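You operate a simulated robot arm through the tools that you are given. There is no shell and no other tool.

Carry out the task below with a simulated robot arm. There is one attempt and no reset: what you move stays moved.

JOB
Take the finished band off the loom and lay it in the blue tray.
Fine: first free the white lever, turn the right blue knob back to its stop and open the white flap.

It is judged by the outcome, as a careful person would: the job done as asked, and still so three seconds after it is handed in. It fails if anything else is knocked over, pushed out of place, dropped, spilled or broken.

ROBOT AND FRAMES
A 7-joint arm with a two-finger parallel gripper, fixed in place. Base frame: the origin is at the foot of the arm, x ahead of it, y to its left, z up. Readings come in cm, rad, newtons and seconds.
With the tool pointing down near the work surface it reaches from about 36 to 88 cm from the base axis. Its first joint turns from -2.496 to 2.496 rad. Payload 3 kg.
Tool frame: the origin (TCP) lies between the finger pads and is the grasp point; the fingertips stand 3 cm ahead of it; z points along the fingers, y is the line along which they close. The gripper opens to 9.4 cm. The fingers are 2.8 cm wide and 1 cm thick; the gripper's body (5 by 9.6 cm) begins 5.5 cm behind the TCP.
Orientation is that of the tool frame in the base frame, as a unit quaternion [w, x, y, z]. With the fingers straight down and closing along the base's y, the tool's x points along the base's -x, its y along +y and its z along -z.

CONTROLS
- The arm moves only by the tool servo_tool. Its argument "rows" is a list of rows, each an object (a shift or turn left out is 0, a gripper value left out holds the last) with "linear": the shift along the tool's x, y, z in cm, a list of three; "angular": the turn, a rotation vector about the tool's x, y, z in rad, a list of three; "grip": the finger opening in cm, from 0 to 9.4. In form: [{"linear": [dx, dy, dz], "angular": [rx, ry, rz], "grip": grip}, ...]. A call has 1 to 20 rows; each row is the pose to reach, as a shift and turn from the pose commanded when the call began, along the tool's axes at that moment. Rows are played at 5 a second. More than 5 cm and 0.15 rad between two rows, or a gripper value outside its range, and nothing of the call is played. Where a pose cannot be reached the arm comes as near as it can. A force on the tool above 90 N (or 10 N above the force at the start of the call, whichever is more), or a blocked arm, ends the call early, and 0.2 s more pass. Each finger travels about 7.2 cm/s and halts on what it meets, pressing with about 42 N; the grip force reading is that of the motor and also rises with nothing between the fingers. The clock runs only during rows and for 0.2 s after the last one: add rows that repeat a pose to give the fingers time. The reply holds the time, the measured pose of the TCP, the force on the tool along the base axes, the opening and the grip force, in the units named above and with some noise, with the torque about the TCP (base axes, N m) and any sound that the robot's microphone picked up.
- Cameras (640 x 400 px; columns grow to the right, rows downward): "scene" is fixed at [22.07, -49.98, 149.42]; the picture's right is [0.85, -0.53, 0.00], its down [-0.25, -0.39, -0.89] and it looks along [0.47, 0.75, -0.46] (base axes); focal length 346 px, centre (320, 200). "wrist" rides on the gripper at [7.6, 1.4, -10.2] in the tool frame; the picture's right is [-0.18, 0.98, 0.00], its down [-0.75, -0.14, -0.64] and it looks along [-0.63, -0.12, 0.77] (tool axes); focal length 243 px, centre (320, 200). There is no depth. A picture from a camera that has moved, and an enlarged one, comes with that camera's place and axes in the base frame and with its lens.
- camera(camera): a new picture of that camera. No time passes.
- enlarge(camera, box): a new picture of the part [left, top, right, bottom] of that camera's present view, enlarged. No time passes.
- sign_off(): hands the job in; it is judged then, once.

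Nothing tells you positions but the pictures and the camera data. Unless the task says otherwise, let go and move clear before handing in.

The tools are called after "Call:" as a command line: name --argument value ..., lists and objects as JSON in quotes. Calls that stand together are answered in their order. servo_tool: Moves the arm, as the interface text tells. Its arguments: {"type":"object","properties":{"rows":{"type":"array","items":{"type":"object","properties":{"linear":{"type":"array","items":{"type":"number"}},"angular":{"type":"array","items":{"type":"number"}},"grip":{"type":"number"}}}}},"required":["rows"]} The other tools are called the same way: camera (camera) takes a picture; enlarge (camera, box) takes an enlarged picture of a part of a camera's view; sign_off () hands the job in.

At the start:

```text
time: 0.0
tool_pos: [35.13, 28.35, 129.92]
tool_rot: [0.0, 0.0, 1.0, 0.0]
force: [-0.4, 0.0, -0.7]
torque: [0.03, 0.02, 0.05]
finger_gap: 9.4
finger_force: 0.1
```

scene: 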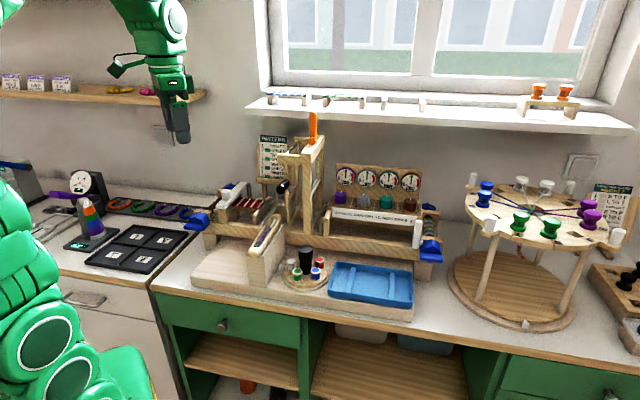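
wrist: 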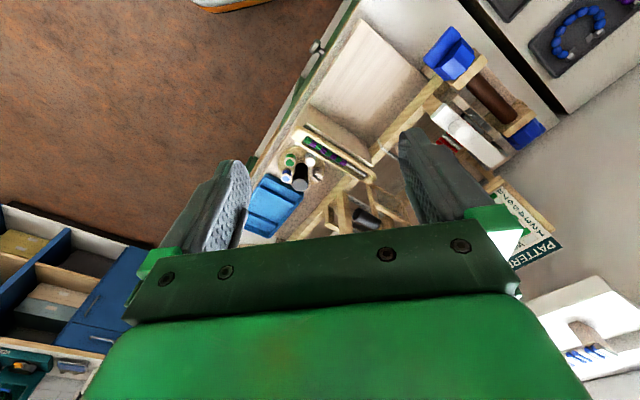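

I see a workbench with a small wooden loom, a blue tray and several other items. I'll look closer before moving anything.

Call:
enlarge --camera "scene" --box '[180, 100, 460, 300]'

Call:
enlarge --camera "scene" --box '[180, 160, 320, 260]'

Call:
enlarge --camera "scene" --box '[320, 160, 460, 260]'

Call:
enlarge --camera "wrist" --box '[220, 0, 600, 260]'

```text
2.00 times, centred on (320, 200) of scene
camera zoom: at [22.07, -49.98, 149.42], right [0.85, -0.53, 0.0], down [-0.25, -0.39, -0.89], along [0.47, 0.75, -0.46], focal length 693 px, centre (320, 200)
```

zoom: 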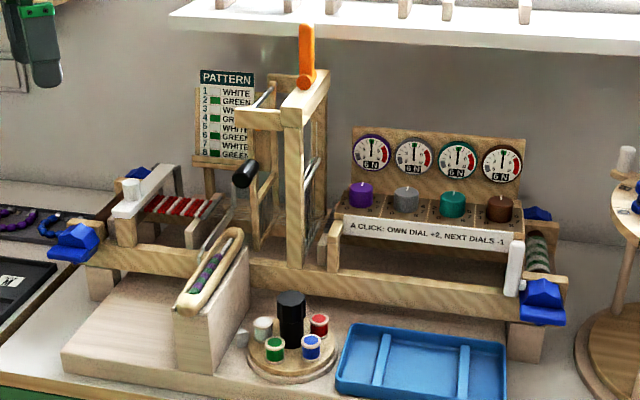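

```text
4.00 times, centred on (250, 210) of scene
camera zoom: at [22.07, -49.98, 149.42], right [0.85, -0.53, 0.0], down [-0.25, -0.39, -0.89], along [0.47, 0.75, -0.46], focal length 1386 px, centre (600, 160)
```

zoom: 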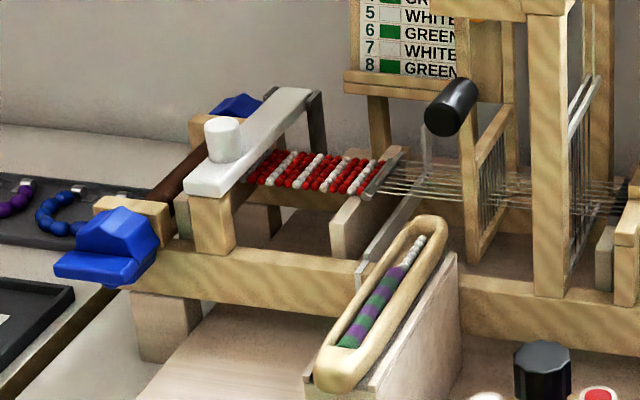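

```text
4.00 times, centred on (390, 210) of scene
camera zoom: at [22.07, -49.98, 149.42], right [0.85, -0.53, 0.0], down [-0.25, -0.39, -0.89], along [0.47, 0.75, -0.46], focal length 1386 px, centre (40, 160)
```

zoom: 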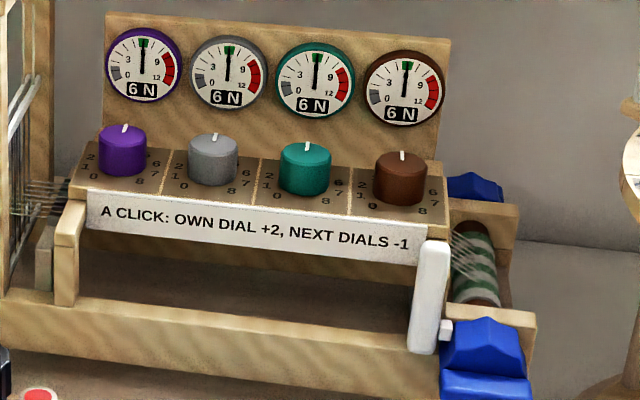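

```text
1.54 times, centred on (410, 130) of wrist
camera zoom: at [27.47, 29.49, 140.09], right [0.18, 0.98, 0.0], down [0.75, -0.14, 0.64], along [0.63, -0.12, -0.77], focal length 373 px, centre (182, 308)
```

zoom: 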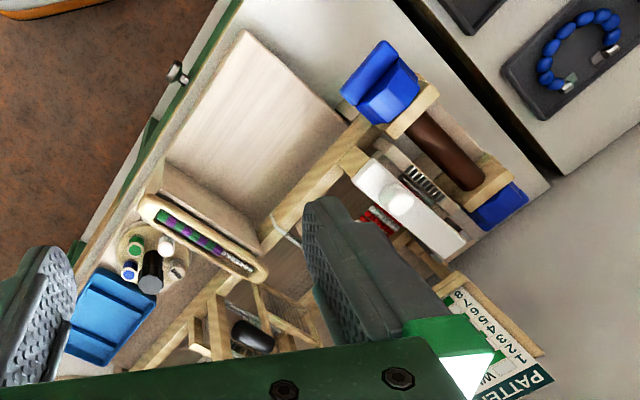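

The loom runs at about 45° across the bench. Its right roller and lever are near (87, -1, 95), and the white flap knob is near (49, 50, 100). I'll move the wrist camera, well above everything, to get a better look at the right end.

Call:
servo_tool --rows '[{"linear": [-2.5, -3.6, 0], "angular": [0, 0, -0.0785]}, {"linear": [-5, -7.2, 0], "angular": [0, 0, -0.157]}, {"linear": [-7.5, -10.8, 0], "angular": [0, 0, -0.2355]}, {"linear": [-10, -14.4, 0], "angular": [0, 0, -0.314]}, {"linear": [-12.5, -18, 0], "angular": [0, 0, -0.3925]}, {"linear": [-15, -21.6, 0], "angular": [0, 0, -0.471]}, {"linear": [-17.5, -25.2, 0], "angular": [0, 0, -0.5495]}, {"linear": [-20, -28.8, 0], "angular": [0, 0, -0.628]}, {"linear": [-22.5, -32.4, 0], "angular": [0, 0, -0.7065]}, {"linear": [-25, -36, 0], "angular": [0, 0, -0.785]}]'

```text
time: 2.2
tool_pos: [59.81, -7.81, 130.16]
tool_rot: [0.0, -0.383, 0.924, 0.0]
force: [-1.0, -0.8, 0.5]
torque: [-0.04, 0.02, -0.04]
finger_gap: 9.45
finger_force: 0.1
```

Call:
camera --camera "wrist"

Call:
camera --camera "scene"

Call:
enlarge --camera "wrist" --box '[300, 0, 560, 170]'

```text
taken
camera wrist: at [53.44, -12.38, 140.31], right [-0.56, 0.83, 0.0], down [0.63, 0.43, 0.64], along [0.53, 0.36, -0.77], focal length 243 px, centre (320, 200)
```

wrist: 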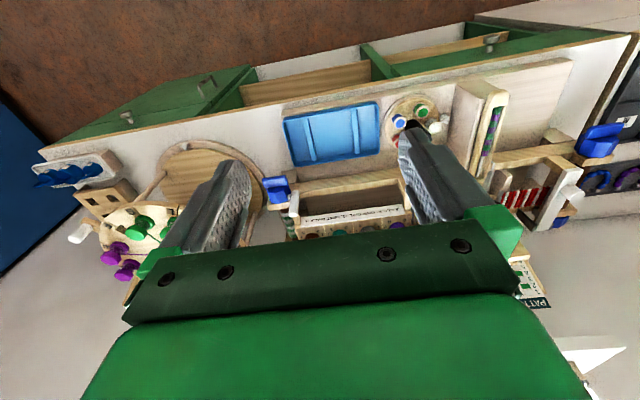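

```text
taken
```

scene: 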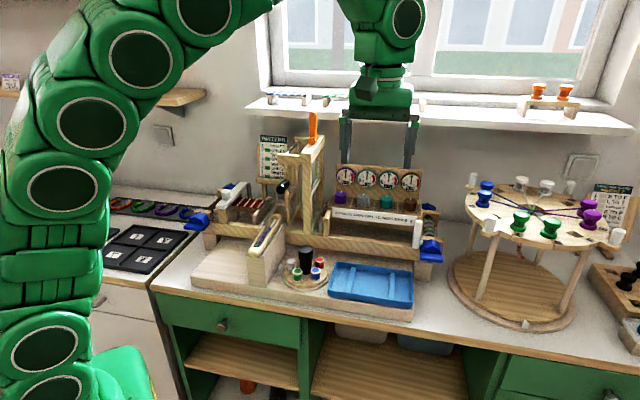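

```text
2.35 times, centred on (430, 85) of wrist
camera zoom: at [53.44, -12.38, 140.31], right [-0.56, 0.83, 0.0], down [0.63, 0.43, 0.64], along [0.53, 0.36, -0.77], focal length 571 px, centre (61, 471)
```

zoom: 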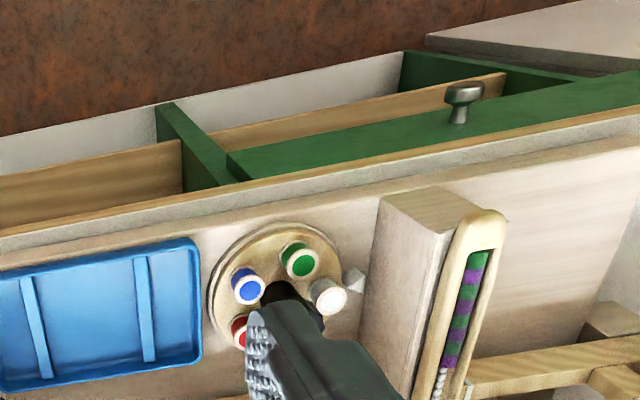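

Call:
enlarge --camera "wrist" --box '[230, 140, 430, 265]'

Call:
enlarge --camera "wrist" --box '[440, 100, 640, 225]'

Call:
enlarge --camera "scene" --box '[400, 195, 460, 270]'

Call:
enlarge --camera "scene" --box '[180, 170, 300, 240]'

```text
3.20 times, centred on (330, 202) of wrist
camera zoom: at [53.44, -12.38, 140.31], right [-0.56, 0.83, 0.0], down [0.63, 0.43, 0.64], along [0.53, 0.36, -0.77], focal length 776 px, centre (288, 192)
```

zoom: 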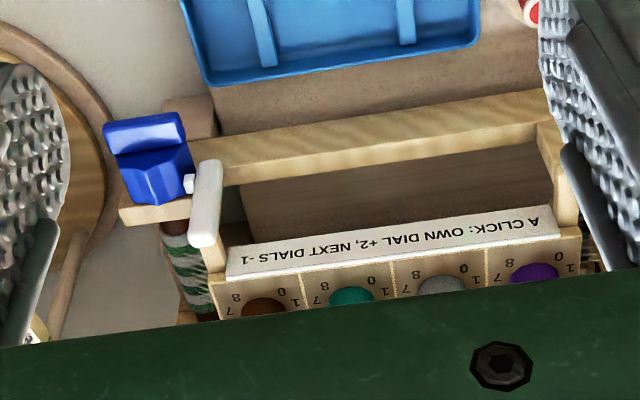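

```text
3.20 times, centred on (540, 162) of wrist
camera zoom: at [53.44, -12.38, 140.31], right [-0.56, 0.83, 0.0], down [0.63, 0.43, 0.64], along [0.53, 0.36, -0.77], focal length 776 px, centre (-384, 320)
```

zoom: 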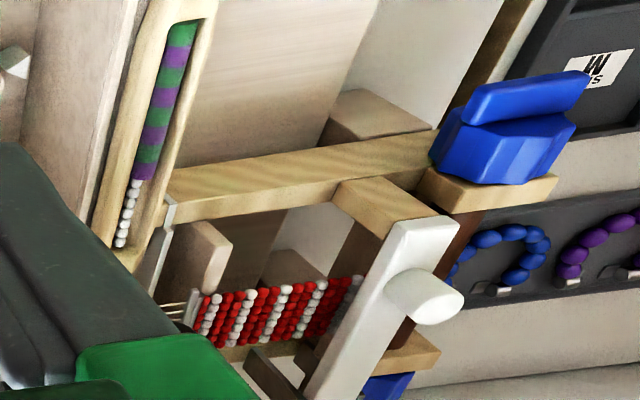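

```text
5.33 times, centred on (430, 232) of scene
camera zoom: at [22.07, -49.98, 149.42], right [0.85, -0.53, 0.0], down [-0.25, -0.39, -0.89], along [0.47, 0.75, -0.46], focal length 1847 px, centre (-267, 27)
```

zoom: 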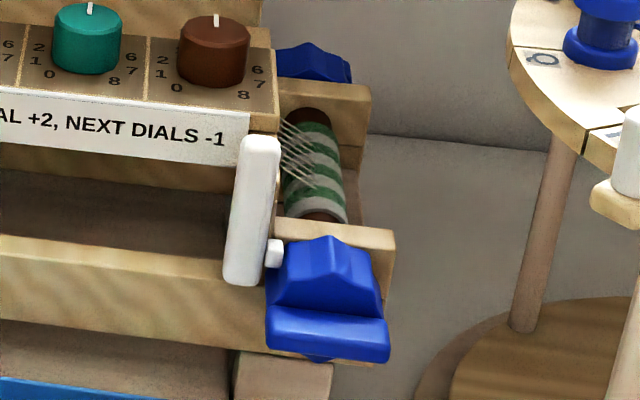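

```text
5.33 times, centred on (240, 205) of scene
camera zoom: at [22.07, -49.98, 149.42], right [0.85, -0.53, 0.0], down [-0.25, -0.39, -0.89], along [0.47, 0.75, -0.46], focal length 1847 px, centre (747, 173)
```

zoom: 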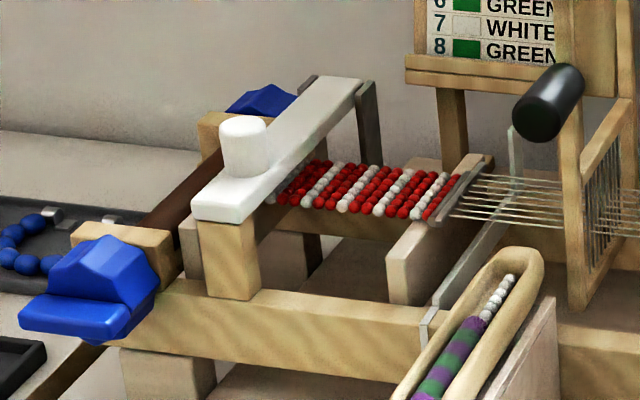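

The right lever looks like a vertical white bar beside the star-shaped knob, with a small tooth at its lower right. I'll go closer with a tilted wrist to see it from the front.

Call:
servo_tool --rows '[{"linear": [-0.5, -1.6, 3.6], "angular": [0, -0.075, 0]}, {"linear": [-1.0, -3.2, 7.2], "angular": [0, -0.15, 0]}, {"linear": [-1.5, -4.8, 10.8], "angular": [0, -0.225, 0]}, {"linear": [-2.0, -6.4, 14.4], "angular": [0, -0.3, 0]}, {"linear": [-2.5, -8.0, 18.0], "angular": [0, -0.375, 0]}, {"linear": [-3.0, -9.6, 21.6], "angular": [0, -0.45, 0]}, {"linear": [-3.46, -11.24, 25], "angular": [0, -0.524, 0]}]'

Call:
camera --camera "wrist"

```text
time: 3.8
tool_pos: [70.36, -13.34, 104.91]
tool_rot: [0.24, -0.369, 0.893, 0.098]
force: [0.1, -0.1, 0.5]
torque: [-0.02, 0.01, 0.04]
finger_gap: 9.4
finger_force: 0.1
```

```text
taken
camera wrist: at [61.06, -20.76, 109.82], right [-0.58, 0.81, 0.09], down [0.33, 0.13, 0.93], along [0.74, 0.57, -0.35], focal length 243 px, centre (320, 200)
```

wrist: 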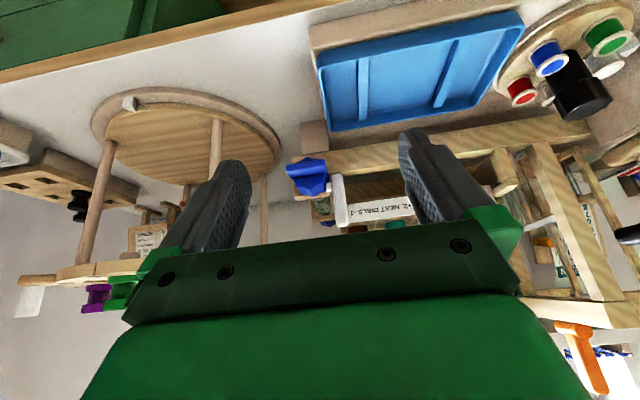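

Call:
enlarge --camera "wrist" --box '[260, 140, 388, 220]'

Call:
enlarge --camera "wrist" --box '[270, 0, 640, 230]'

```text
5.00 times, centred on (324, 180) of wrist
camera zoom: at [61.06, -20.76, 109.82], right [-0.58, 0.81, 0.09], down [0.33, 0.13, 0.93], along [0.74, 0.57, -0.35], focal length 1213 px, centre (300, 300)
```

zoom: 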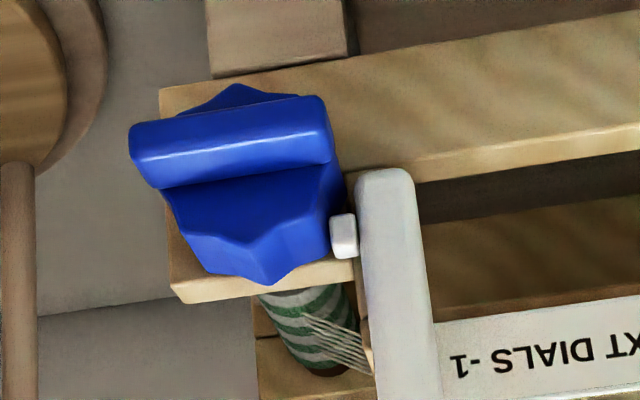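

```text
1.73 times, centred on (455, 115) of wrist
camera zoom: at [61.06, -20.76, 109.82], right [-0.58, 0.81, 0.09], down [0.33, 0.13, 0.93], along [0.74, 0.57, -0.35], focal length 420 px, centre (86, 347)
```

zoom: 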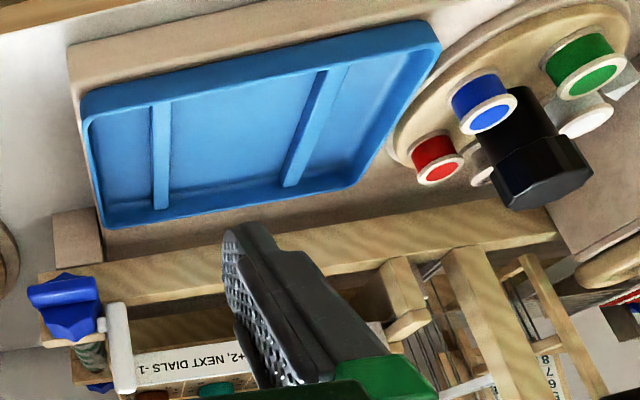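

Call:
servo_tool --rows '[{"linear": [-2, -1, -3.46], "angular": [0, -0.13, 0]}, {"linear": [-4, -2, -6.93], "angular": [0, -0.26, 0]}]'

Call:
camera --camera "wrist"

Call:
enlarge --camera "wrist" --box '[250, 100, 410, 200]'

```text
time: 4.4
tool_pos: [71.71, -14.8, 113.16]
tool_rot: [0.353, -0.355, 0.853, 0.147]
force: [-0.2, 0.8, 0.3]
torque: [-0.01, 0.01, -0.01]
finger_gap: 9.4
finger_force: 0.0
```

```text
taken
camera wrist: at [61.83, -22.77, 114.95], right [-0.6, 0.79, 0.13], down [0.16, -0.04, 0.99], along [0.78, 0.61, -0.1], focal length 243 px, centre (320, 200)
```

wrist: 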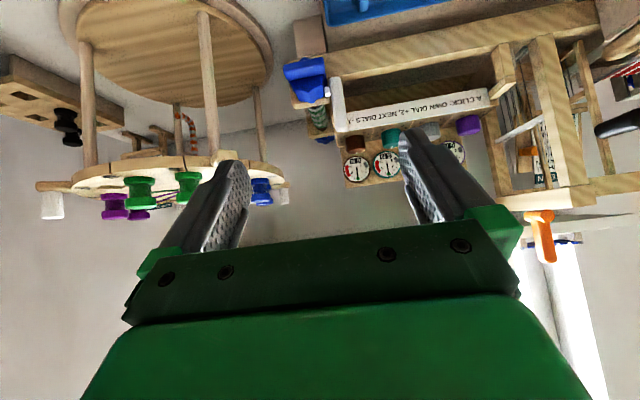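

```text
4.00 times, centred on (330, 150) of wrist
camera zoom: at [61.83, -22.77, 114.95], right [-0.6, 0.79, 0.13], down [0.16, -0.04, 0.99], along [0.78, 0.61, -0.1], focal length 970 px, centre (280, 400)
```

zoom: 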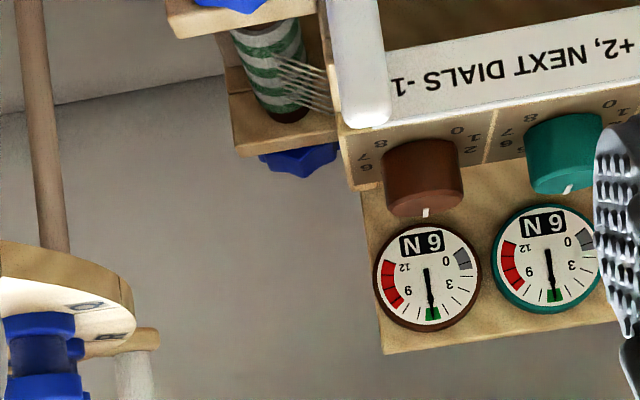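

Call:
enlarge --camera "wrist" --box '[270, 40, 398, 120]'

Call:
enlarge --camera "scene" --box '[396, 195, 460, 235]'

Call:
enlarge --camera "scene" --box '[396, 225, 460, 265]'

```text
5.00 times, centred on (334, 80) of wrist
camera zoom: at [61.83, -22.77, 114.95], right [-0.6, 0.79, 0.13], down [0.16, -0.04, 0.99], along [0.78, 0.61, -0.1], focal length 1213 px, centre (250, 800)
```

zoom: 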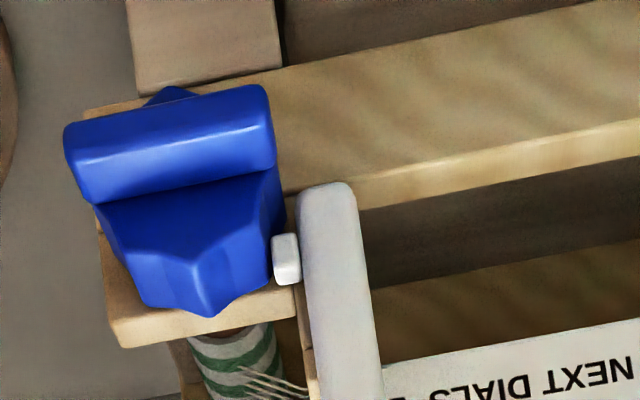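

```text
10.00 times, centred on (428, 215) of scene
camera zoom: at [22.07, -49.98, 149.42], right [0.85, -0.53, 0.0], down [-0.25, -0.39, -0.89], along [0.47, 0.75, -0.46], focal length 3464 px, centre (-760, 50)
```

zoom: 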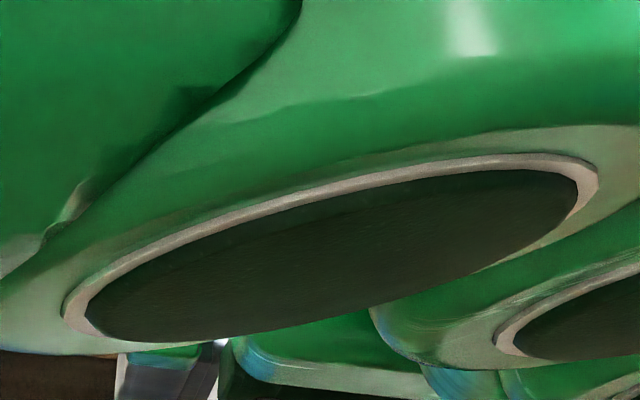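

```text
10.00 times, centred on (428, 245) of scene
camera zoom: at [22.07, -49.98, 149.42], right [0.85, -0.53, 0.0], down [-0.25, -0.39, -0.89], along [0.47, 0.75, -0.46], focal length 3464 px, centre (-760, -250)
```

zoom: 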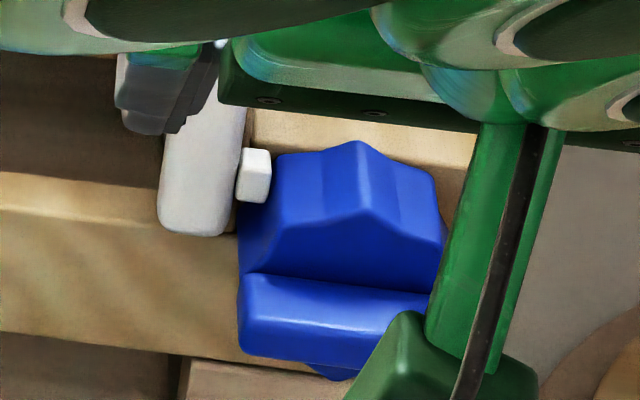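

The lever is a white bar about 8 cm tall, with its tooth in the star of the right knob. I'll bring the fingers in, partly closed, just short of the lever's top so they can straddle it.

Call:
servo_tool --rows '[{"linear": [-1.4, 0.5, 3.3], "grip": 5}, {"linear": [-2.8, 1.0, 6.6], "grip": 5}, {"linear": [-4.3, 1.5, 9.9], "grip": 5}, {"linear": [-5.7, 2.0, 13.2], "grip": 5}, {"linear": [-7.17, 2.4, 16.55], "grip": 5}]'

Call:
camera --camera "wrist"

Call:
camera --camera "scene"

```text
time: 5.6
tool_pos: [81.84, -1.24, 106.12]
tool_rot: [0.352, -0.354, 0.854, 0.147]
force: [0.6, -0.1, 0.4]
torque: [0.0, 0.02, -0.01]
finger_gap: 5.02
finger_force: 0.0
```

```text
taken
camera wrist: at [71.98, -9.4, 107.94], right [-0.6, 0.79, 0.13], down [0.16, -0.04, 0.99], along [0.78, 0.61, -0.1], focal length 243 px, centre (320, 200)
```

wrist: 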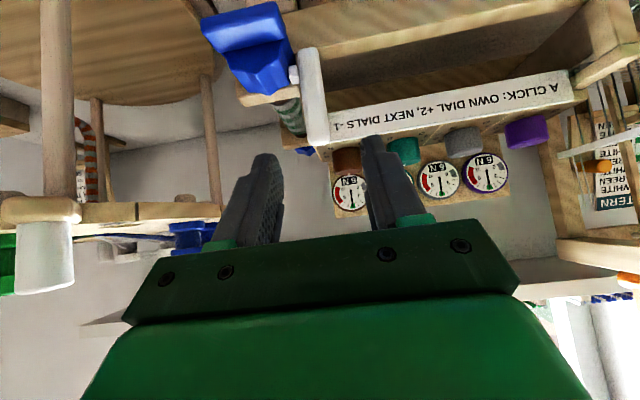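

```text
taken
```

scene: 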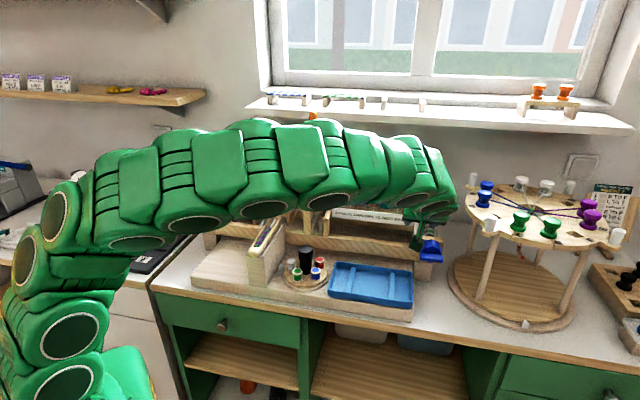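

Call:
enlarge --camera "wrist" --box '[190, 0, 430, 150]'

```text
2.67 times, centred on (310, 75) of wrist
camera zoom: at [71.98, -9.4, 107.94], right [-0.6, 0.79, 0.13], down [0.16, -0.04, 0.99], along [0.78, 0.61, -0.1], focal length 647 px, centre (347, 533)
```

zoom: 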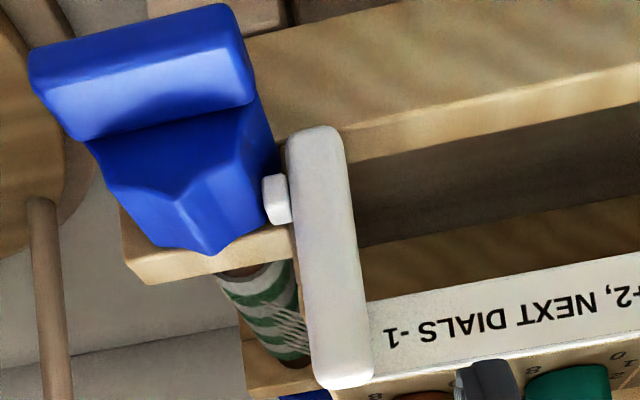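

Call:
servo_tool --rows '[{"linear": [-0.4, -0.5, 2.5], "grip": 5}, {"linear": [-0.7, -0.5, 5.0], "grip": 5}, {"linear": [-1.0, -0.5, 7.2], "grip": 5}]'

Call:
camera --camera "wrist"

```text
time: 6.4
tool_pos: [86.57, 2.33, 101.74]
tool_rot: [0.353, -0.354, 0.854, 0.146]
force: [0.0, 0.4, -0.3]
torque: [0.02, 0.02, 0.0]
finger_gap: 5.0
finger_force: 0.2
```

```text
taken
camera wrist: at [76.54, -5.57, 103.56], right [-0.6, 0.79, 0.13], down [0.16, -0.04, 0.99], along [0.78, 0.61, -0.1], focal length 243 px, centre (320, 200)
```

wrist: 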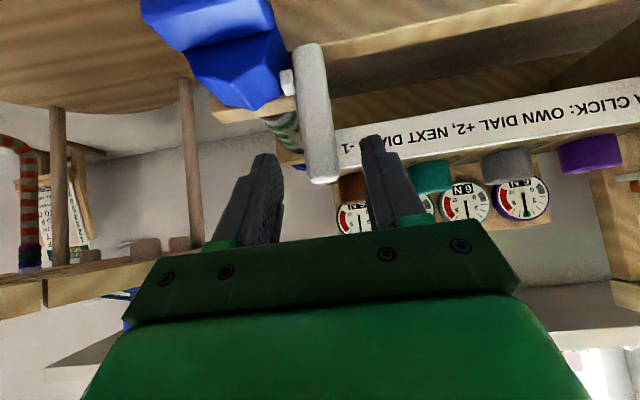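

The fingers now straddle the lever's top. I'll push it gently to the left, away from the knob, and watch the force.

Call:
servo_tool --rows '[{"linear": [0, 0.8, 0]}, {"linear": [0, 1.6, 0]}, {"linear": [0, 2.0, 0]}, {"linear": [0, 2.4, 0]}]'

Call:
camera --camera "wrist"

```text
time: 7.4
tool_pos: [84.7, 4.14, 101.93]
tool_rot: [0.353, -0.352, 0.854, 0.146]
force: [-0.1, -1.7, 0.6]
torque: [-0.02, -0.03, -0.05]
finger_gap: 5.04
finger_force: 0.2
```

```text
taken
camera wrist: at [74.8, -3.89, 103.72], right [-0.6, 0.79, 0.13], down [0.16, -0.04, 0.99], along [0.78, 0.61, -0.1], focal length 243 px, centre (320, 200)
```

wrist: 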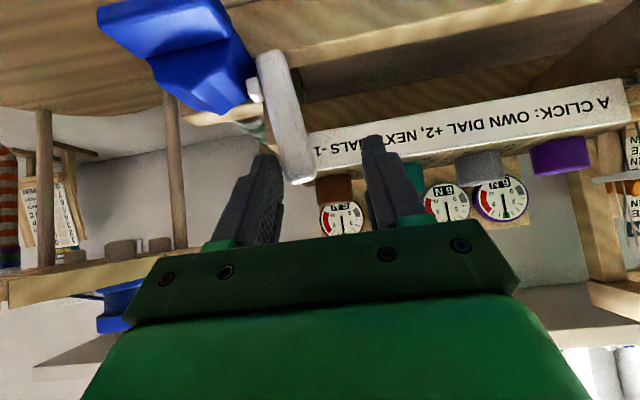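

The lever tips left easily, hinged at its bottom. I'll keep pushing.

Call:
servo_tool --rows '[{"linear": [0, 0.8, 0]}, {"linear": [0, 1.6, 0]}, {"linear": [0, 2.4, 0]}, {"linear": [0, 3.0, 0]}]'

Call:
camera --camera "wrist"

```text
time: 8.4
tool_pos: [82.75, 6.25, 102.09]
tool_rot: [0.352, -0.354, 0.854, 0.145]
force: [-0.3, -0.7, 0.2]
torque: [0.0, 0.0, 0.05]
finger_gap: 5.01
finger_force: 0.2
```

```text
taken
camera wrist: at [72.75, -1.72, 103.74], right [-0.6, 0.79, 0.13], down [0.16, -0.04, 0.99], along [0.78, 0.61, -0.1], focal length 243 px, centre (320, 200)
```

wrist: 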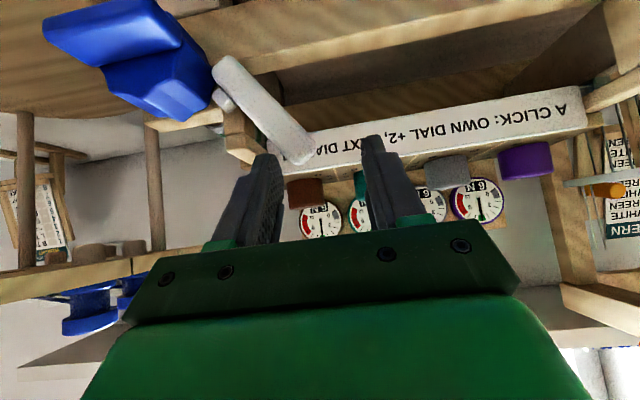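

Call:
enlarge --camera "wrist" --box '[130, 20, 350, 180]'

Call:
enlarge --camera "scene" --box '[380, 200, 460, 270]'

```text
2.50 times, centred on (240, 100) of wrist
camera zoom: at [72.75, -1.72, 103.74], right [-0.6, 0.79, 0.13], down [0.16, -0.04, 0.99], along [0.78, 0.61, -0.1], focal length 606 px, centre (520, 450)
```

zoom: 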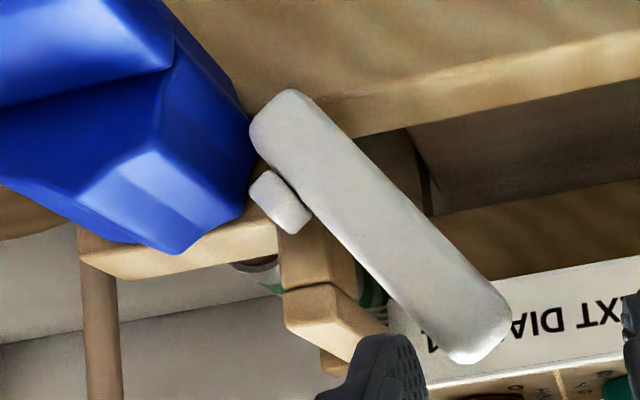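

```text
5.71 times, centred on (420, 235) of scene
camera zoom: at [22.07, -49.98, 149.42], right [0.85, -0.53, 0.0], down [-0.25, -0.39, -0.89], along [0.47, 0.75, -0.46], focal length 1979 px, centre (-251, 0)
```

zoom: 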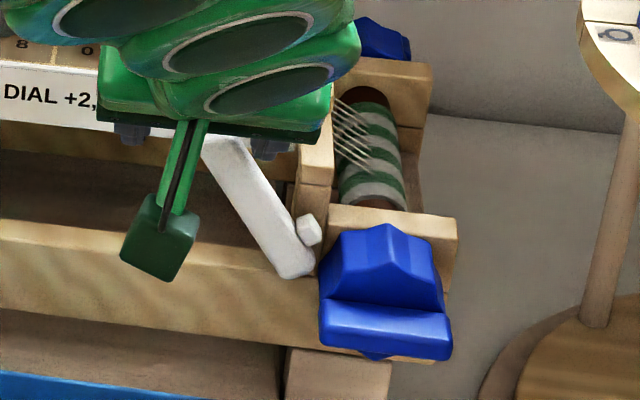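

Call:
servo_tool --rows '[{"linear": [0.5, 0.5, 0.5]}, {"linear": [1.06, 1.0, 1.06]}, {"linear": [1.06, 1.5, 1.06]}, {"linear": [1.06, 2.0, 1.06]}]'

Call:
camera --camera "wrist"

Call:
enlarge --camera "scene" --box '[380, 200, 460, 270]'

```text
time: 9.4
tool_pos: [81.29, 7.78, 100.32]
tool_rot: [0.352, -0.354, 0.854, 0.147]
force: [-0.3, 0.7, -0.4]
torque: [0.04, 0.03, -0.03]
finger_gap: 5.01
finger_force: 0.1
```

```text
taken
camera wrist: at [71.28, -0.25, 102.2], right [-0.6, 0.79, 0.13], down [0.16, -0.04, 0.99], along [0.78, 0.61, -0.1], focal length 243 px, centre (320, 200)
```

wrist: 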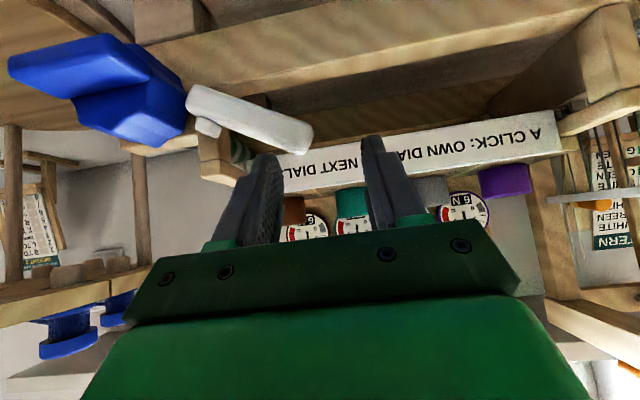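

```text
5.71 times, centred on (420, 235) of scene
camera zoom: at [22.07, -49.98, 149.42], right [0.85, -0.53, 0.0], down [-0.25, -0.39, -0.89], along [0.47, 0.75, -0.46], focal length 1979 px, centre (-251, 0)
```

zoom: 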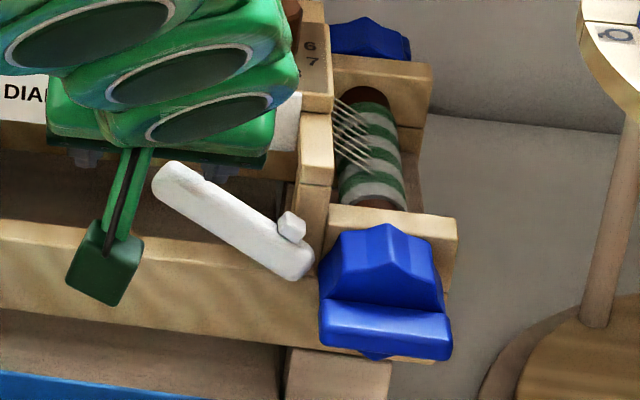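

The lever is well over and its tooth is clear of the star. I'll back the fingers out the way they came and check that the lever stays put.

Call:
servo_tool --rows '[{"linear": [0, 0, -4]}, {"linear": [0, 0, -8]}, {"linear": [0, 0, -12]}, {"linear": [0, -4, -15]}, {"linear": [0, -8, -18]}]'

Call:
enlarge --camera "wrist" --box '[200, 0, 440, 150]'

Call:
camera --camera "scene"

```text
time: 10.6
tool_pos: [77.87, -6.84, 113.1]
tool_rot: [0.353, -0.353, 0.854, 0.146]
force: [-0.4, -0.1, -0.5]
torque: [-0.05, -0.02, 0.0]
finger_gap: 4.99
finger_force: 0.0
```

```text
2.67 times, centred on (320, 75) of wrist
camera zoom: at [67.89, -14.94, 114.94], right [-0.6, 0.79, 0.13], down [0.16, -0.04, 0.99], along [0.78, 0.61, -0.1], focal length 647 px, centre (320, 533)
```

zoom: 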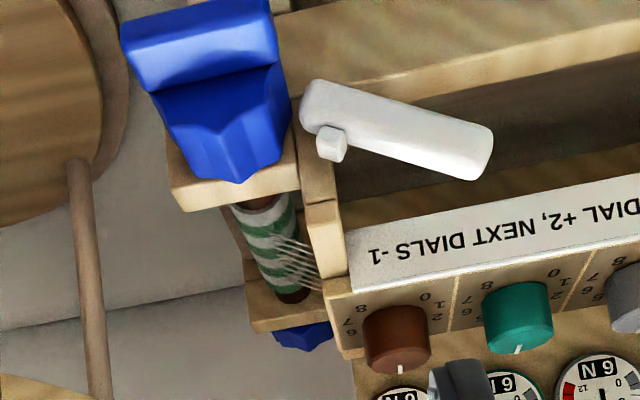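

```text
taken
```

scene: 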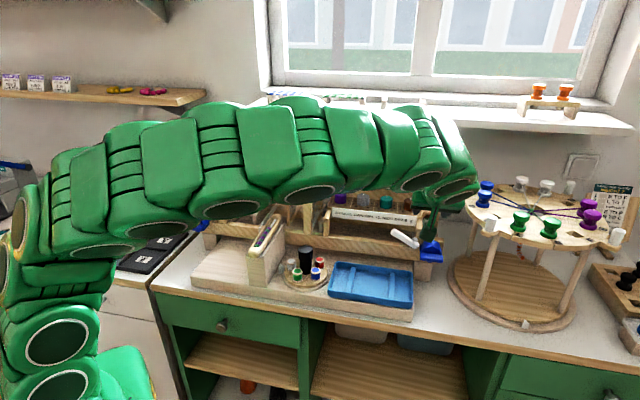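

The lever stays over. Now I'll level the tool so it points straight at the right knob from the front.

Call:
servo_tool --rows '[{"linear": [1.3, -0.6, 0.1], "angular": [0, -0.131, 0], "grip": 5}, {"linear": [2.6, -1.2, 0.2], "angular": [0, -0.262, 0]}, {"linear": [3.9, -1.8, 0.4], "angular": [0, -0.393, 0]}, {"linear": [5.2, -2.4, 0.5], "angular": [0, -0.524, 0]}, {"linear": [6.5, -3.0, 0.6], "angular": [0, -0.655, 0]}, {"linear": [7.78, -3.6, 0.72], "angular": [0, -0.786, 0]}]'

Call:
camera --camera "scene"

Call:
camera --camera "wrist"

```text
time: 12.0
tool_pos: [76.96, -13.15, 107.05]
tool_rot: [0.654, -0.27, 0.654, 0.268]
force: [-0.7, -0.2, 0.1]
torque: [-0.02, 0.03, 0.03]
finger_gap: 4.98
finger_force: 0.0
```

```text
taken
```

scene: 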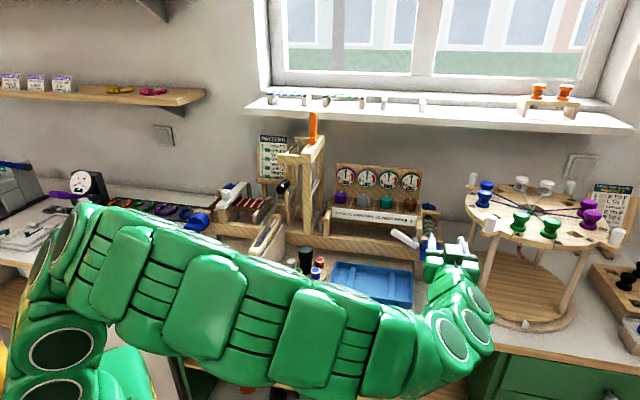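

```text
taken
camera wrist: at [68.61, -19.37, 99.36], right [-0.69, 0.7, 0.18], down [-0.36, -0.55, 0.75], along [0.63, 0.46, 0.63], focal length 243 px, centre (320, 200)
```

wrist: 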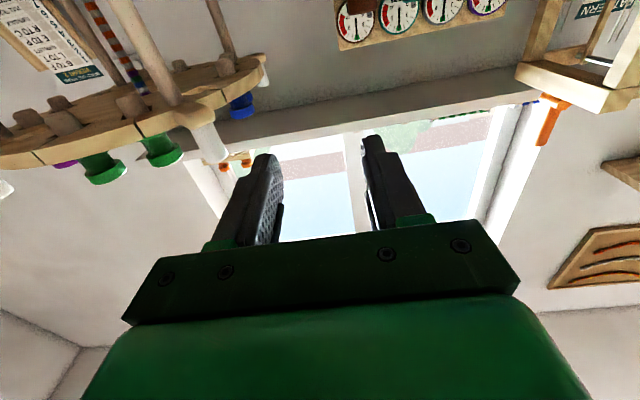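

Call:
servo_tool --rows '[{"angular": [0, 0, 0.143]}, {"angular": [0, 0, 0.286]}, {"angular": [0, 0, 0.429]}, {"angular": [0, 0, 0.572]}, {"angular": [0, 0, 0.715]}, {"angular": [0, 0, 0.858]}, {"angular": [0, 0, 1.0]}, {"angular": [0, 0, 1.143]}, {"angular": [0, 0, 1.286]}, {"angular": [0, 0, 1.429]}, {"angular": [0, 0, 1.571]}]'

Call:
camera --camera "wrist"

Call:
camera --camera "scene"

```text
time: 14.4
tool_pos: [76.86, -13.08, 107.26]
tool_rot: [0.271, 0.271, 0.654, 0.653]
force: [-0.6, 1.2, 0.5]
torque: [0.0, 0.02, -0.04]
finger_gap: 5.01
finger_force: 0.3
```

```text
taken
camera wrist: at [64.3, -14.99, 108.55], right [0.13, -0.13, 0.98], down [0.08, -0.99, -0.14], along [0.99, 0.1, -0.12], focal length 243 px, centre (320, 200)
```

wrist: 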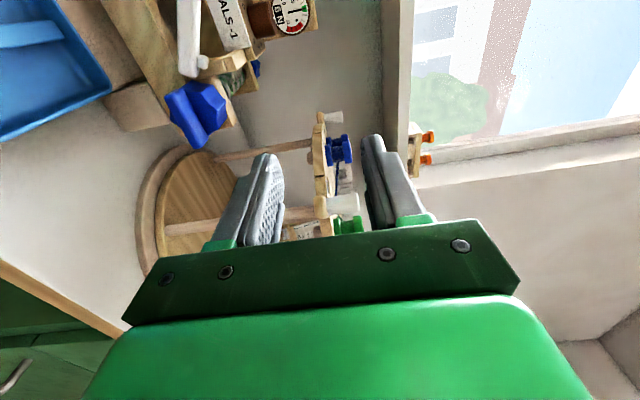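

```text
taken
```

scene: 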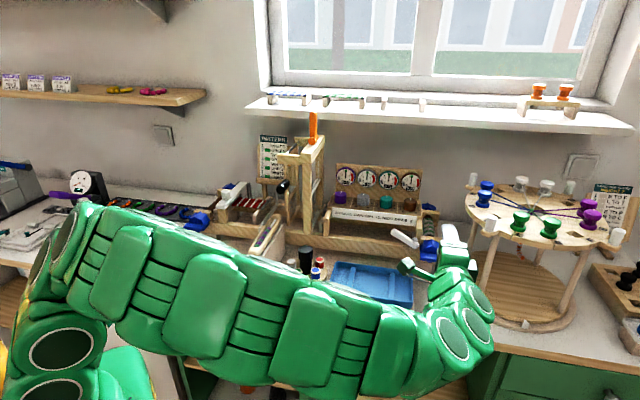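

Call:
enlarge --camera "wrist" --box '[140, 40, 268, 160]'

```text
3.33 times, centred on (204, 100) of wrist
camera zoom: at [64.3, -14.99, 108.55], right [0.13, -0.13, 0.98], down [0.08, -0.99, -0.14], along [0.99, 0.1, -0.12], focal length 809 px, centre (707, 533)
```

zoom: 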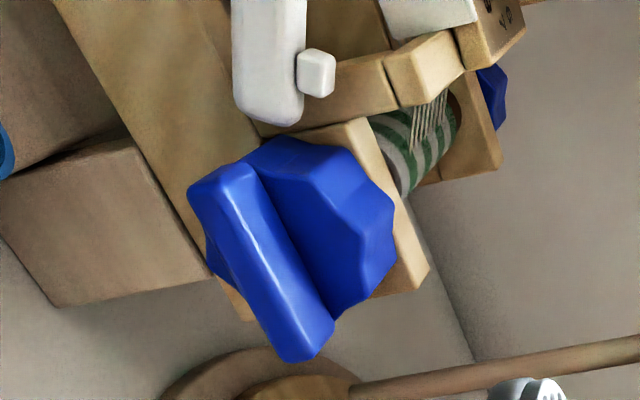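

Call:
servo_tool --rows '[{"linear": [0, -3.5, 1.2], "grip": 5}, {"linear": [0, -7, 2.4]}, {"linear": [0, -10.5, 3.6]}, {"linear": [0, -14, 5]}]'

Call:
camera --camera "wrist"

Call:
camera --camera "scene"

```text
time: 15.4
tool_pos: [80.58, -9.77, 93.27]
tool_rot: [0.271, 0.27, 0.654, 0.653]
force: [-0.7, -0.5, -0.2]
torque: [-0.02, 0.03, -0.01]
finger_gap: 4.99
finger_force: 0.2
```

```text
taken
camera wrist: at [67.88, -11.69, 94.56], right [0.13, -0.13, 0.98], down [0.08, -0.99, -0.14], along [0.99, 0.1, -0.12], focal length 243 px, centre (320, 200)
```

wrist: 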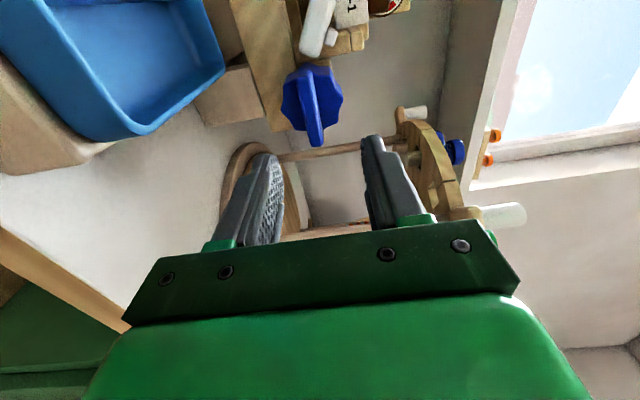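

```text
taken
```

scene: 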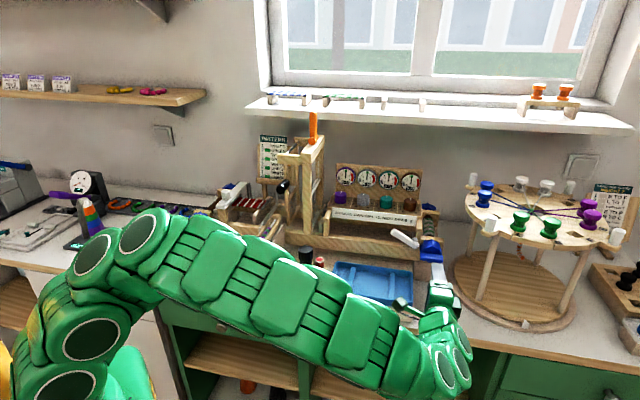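

Call:
enlarge --camera "wrist" --box '[232, 40, 392, 160]'

```text
3.33 times, centred on (312, 100) of wrist
camera zoom: at [67.88, -11.69, 94.56], right [0.13, -0.13, 0.98], down [0.08, -0.99, -0.14], along [0.99, 0.1, -0.12], focal length 809 px, centre (347, 533)
```

zoom: 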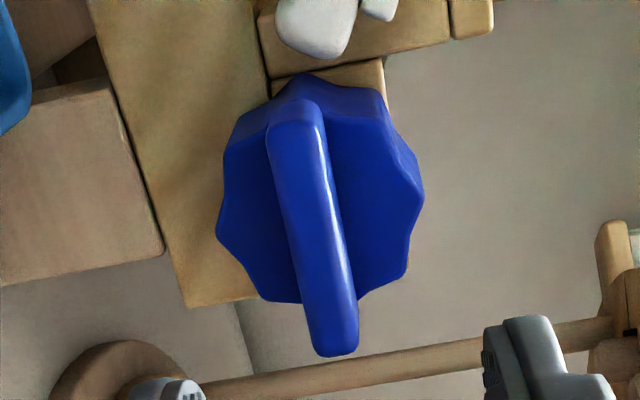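

The bar on the front of the knob is horizontal, centred near the knob axis at z≈92.4. I'll advance with the fingers above and below it.

Call:
servo_tool --rows '[{"linear": [0.3, -0.85, 3], "grip": 5}, {"linear": [0.3, -0.85, 6]}, {"linear": [0.3, -0.85, 7.5]}, {"linear": [0.3, -0.85, 8.5]}]'

Call:
camera --camera "wrist"

Call:
camera --camera "scene"

```text
time: 16.4
tool_pos: [86.25, -3.3, 92.36]
tool_rot: [0.271, 0.271, 0.653, 0.653]
force: [-0.6, -0.1, 0.2]
torque: [-0.04, -0.02, 0.0]
finger_gap: 4.98
finger_force: 0.0
```

```text
taken
camera wrist: at [73.63, -5.27, 93.66], right [0.13, -0.13, 0.98], down [0.08, -0.99, -0.14], along [0.99, 0.09, -0.12], focal length 243 px, centre (320, 200)
```

wrist: 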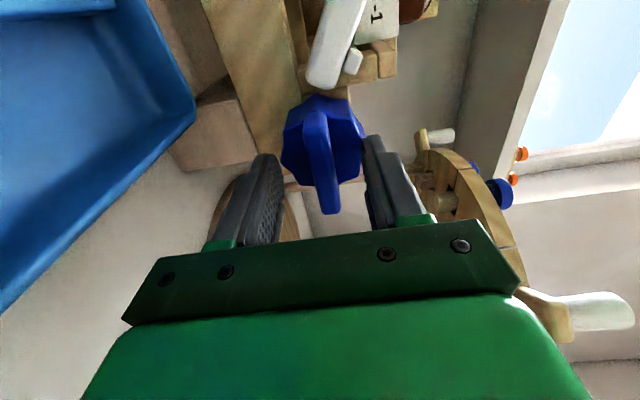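

```text
taken
```

scene: 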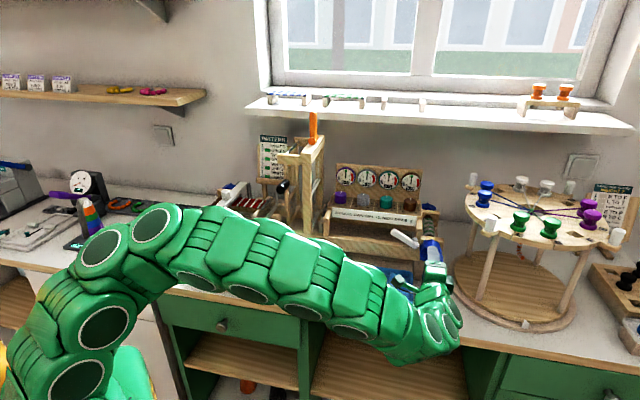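

Call:
servo_tool --rows '[{"grip": 2.5}, {"grip": 1.0}, {"grip": 0.6}, {"grip": 0.6}]'

Call:
camera --camera "wrist"

```text
time: 17.4
tool_pos: [86.3, -3.31, 92.29]
tool_rot: [0.271, 0.27, 0.654, 0.653]
force: [5.4, 1.4, 16.0]
torque: [0.18, -0.24, -0.03]
finger_gap: 1.52
finger_force: 8.4
```

```text
taken
camera wrist: at [73.63, -5.28, 93.71], right [0.13, -0.13, 0.98], down [0.08, -0.99, -0.14], along [0.99, 0.1, -0.12], focal length 243 px, centre (320, 200)
```

wrist: 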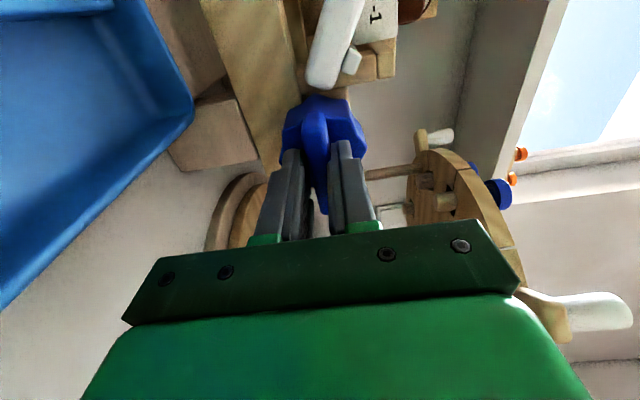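

Call:
servo_tool --rows '[{"linear": [0, 0.15, 0], "grip": 0.3}, {"linear": [0, 0.25, 0], "grip": 0.0}, {"linear": [0, 0.25, 0], "grip": 0.0}]'

```text
time: 18.2
tool_pos: [86.24, -3.39, 92.6]
tool_rot: [0.27, 0.271, 0.654, 0.653]
force: [8.8, 2.5, 5.2]
torque: [0.22, -0.24, -0.16]
finger_gap: 1.31
finger_force: 45.1
```

The bar is gripped firmly. I'll start turning it counter-clockwise as seen from the front, the direction that unwinds the warp, in small steps while watching the torque.

Call:
servo_tool --rows '[{"angular": [0, 0, -0.1], "grip": 0}, {"angular": [0, 0, -0.2], "grip": 0}, {"angular": [0, 0, -0.3], "grip": 0}]'

Call:
camera --camera "wrist"

```text
time: 19.0
tool_pos: [86.17, -3.37, 92.56]
tool_rot: [0.364, 0.171, 0.687, 0.605]
force: [-6.2, -3.2, -9.1]
torque: [0.36, -0.35, -0.84]
finger_gap: 1.26
finger_force: 45.0
```

```text
taken
camera wrist: at [73.55, -5.23, 91.51], right [-0.08, 0.08, 0.99], down [0.08, -0.99, 0.09], along [0.99, 0.09, 0.07], focal length 243 px, centre (320, 200)
```

wrist: 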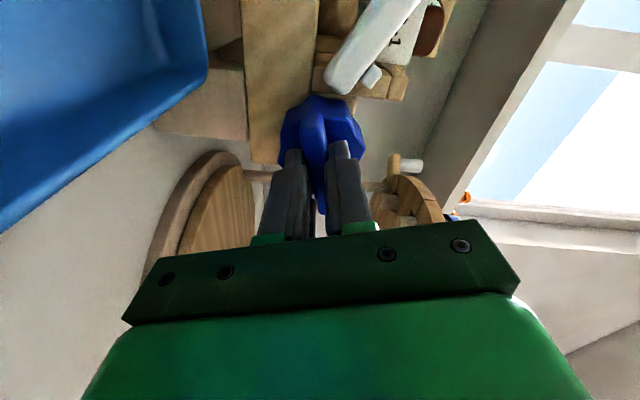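

Call:
servo_tool --rows '[{"angular": [0, 0, -0.12]}, {"angular": [0, 0, -0.24]}, {"angular": [0, 0, -0.36]}, {"angular": [0, 0, -0.48]}, {"angular": [0, 0, -0.6]}]'

Call:
camera --camera "wrist"

Call:
enlarge --camera "scene" --box '[320, 160, 480, 260]'

```text
time: 20.1
tool_pos: [86.24, -3.31, 92.68]
tool_rot: [0.505, -0.006, 0.706, 0.496]
force: [-17.8, -4.2, 34.6]
torque: [-2.45, 19.14, -4.12]
finger_gap: 1.79
finger_force: 45.1
stopped in row 5: the force on the tool passed its limit at 124 N (the readings are from after the stop); the commanded pose is now the measured one
```

```text
taken
camera wrist: at [74.5, -6.18, 88.1], right [-0.41, 0.41, 0.81], down [-0.01, -0.9, 0.44], along [0.91, 0.17, 0.37], focal length 243 px, centre (320, 200)
```

wrist: 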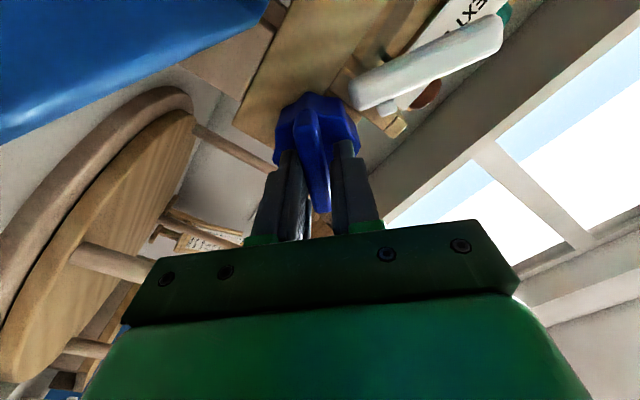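

```text
4.00 times, centred on (400, 210) of scene
camera zoom: at [22.07, -49.98, 149.42], right [0.85, -0.53, 0.0], down [-0.25, -0.39, -0.89], along [0.47, 0.75, -0.46], focal length 1386 px, centre (0, 160)
```

zoom: 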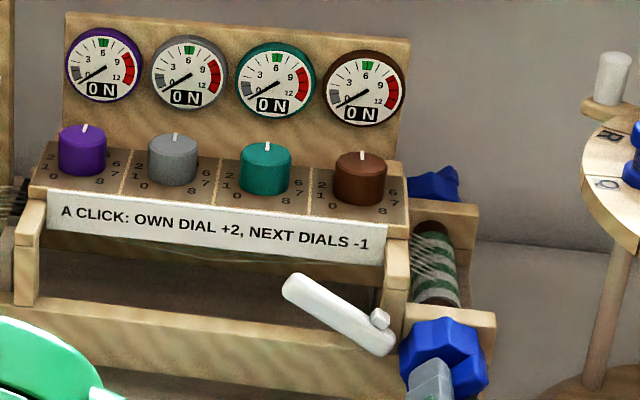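

All four dials now read 0 N and the knob came up hard against its stop. I'll open the fingers, back straight out and check.

Call:
servo_tool --rows '[{"grip": 2.5}, {"grip": 4.0}, {"grip": 4.0}]'

Call:
camera --camera "wrist"

Call:
enlarge --camera "wrist" --box '[240, 70, 400, 230]'

```text
time: 20.9
tool_pos: [86.24, -3.35, 92.81]
tool_rot: [0.508, -0.01, 0.706, 0.494]
force: [-24.6, -16.1, 39.3]
torque: [-1.77, 6.1, 1.36]
finger_gap: 4.0
finger_force: 0.0
```

```text
taken
camera wrist: at [74.53, -6.18, 88.15], right [-0.42, 0.41, 0.81], down [-0.02, -0.89, 0.45], along [0.91, 0.17, 0.38], focal length 243 px, centre (320, 200)
```

wrist: 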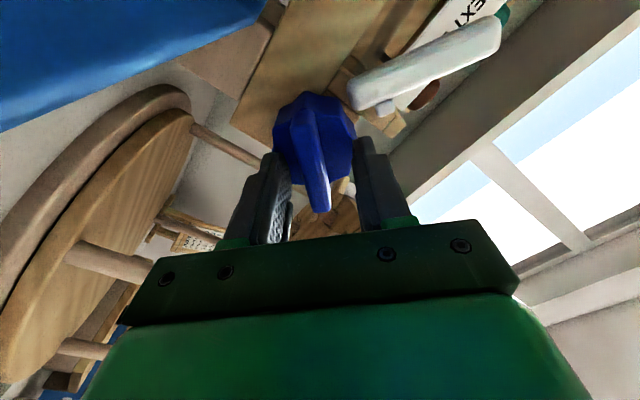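

```text
2.50 times, centred on (320, 150) of wrist
camera zoom: at [74.53, -6.18, 88.15], right [-0.42, 0.41, 0.81], down [-0.02, -0.89, 0.45], along [0.91, 0.17, 0.38], focal length 606 px, centre (320, 325)
```

zoom: 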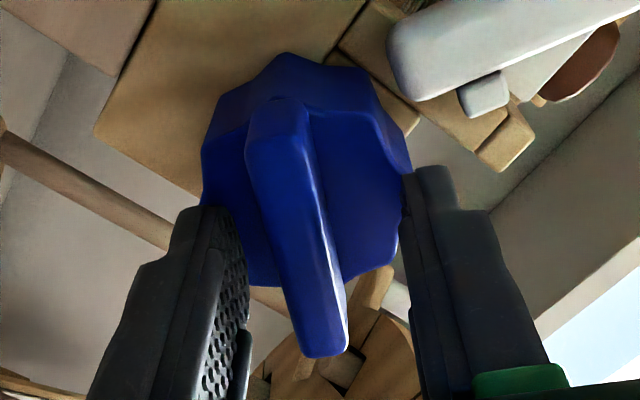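

Call:
camera --camera "scene"

Call:
enlarge --camera "scene" --box '[380, 220, 480, 310]'

```text
taken
```

scene: 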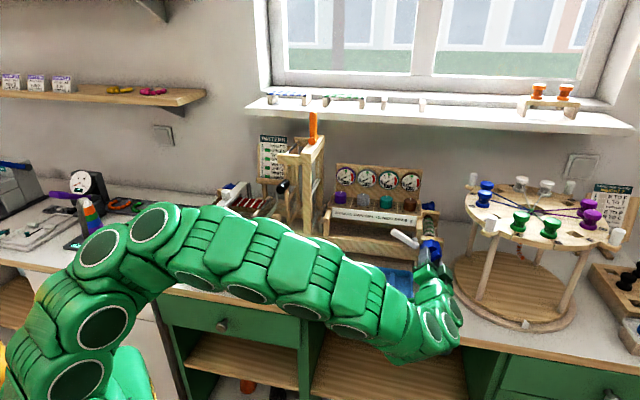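

```text
4.44 times, centred on (430, 265) of scene
camera zoom: at [22.07, -49.98, 149.42], right [0.85, -0.53, 0.0], down [-0.25, -0.39, -0.89], along [0.47, 0.75, -0.46], focal length 1540 px, centre (-169, -89)
```

zoom: 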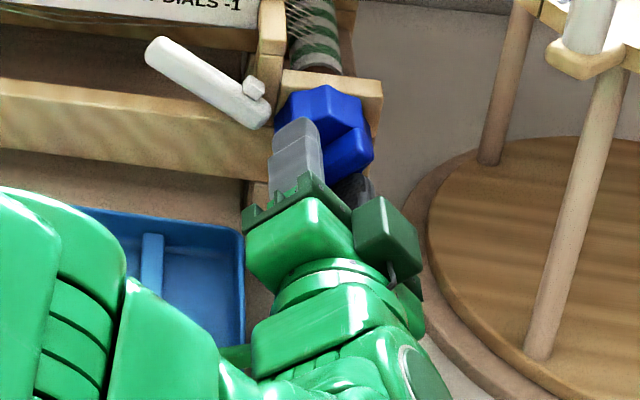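

The hand's camera housing seems to be pressing on the corner of the blue tray, so the stop I felt may not have been the knob's own. I'll ease up slightly to take the pressure off, then back straight out.

Call:
servo_tool --rows '[{"linear": [-0.3, 0.28, 0], "grip": 4}, {"linear": [-0.6, 0.56, 0], "grip": 4}]'

```text
time: 21.5
tool_pos: [86.26, -3.23, 93.4]
tool_rot: [0.506, -0.009, 0.707, 0.493]
force: [-0.3, 0.2, 0.5]
torque: [-0.02, 0.0, 0.04]
finger_gap: 3.99
finger_force: 0.0
```

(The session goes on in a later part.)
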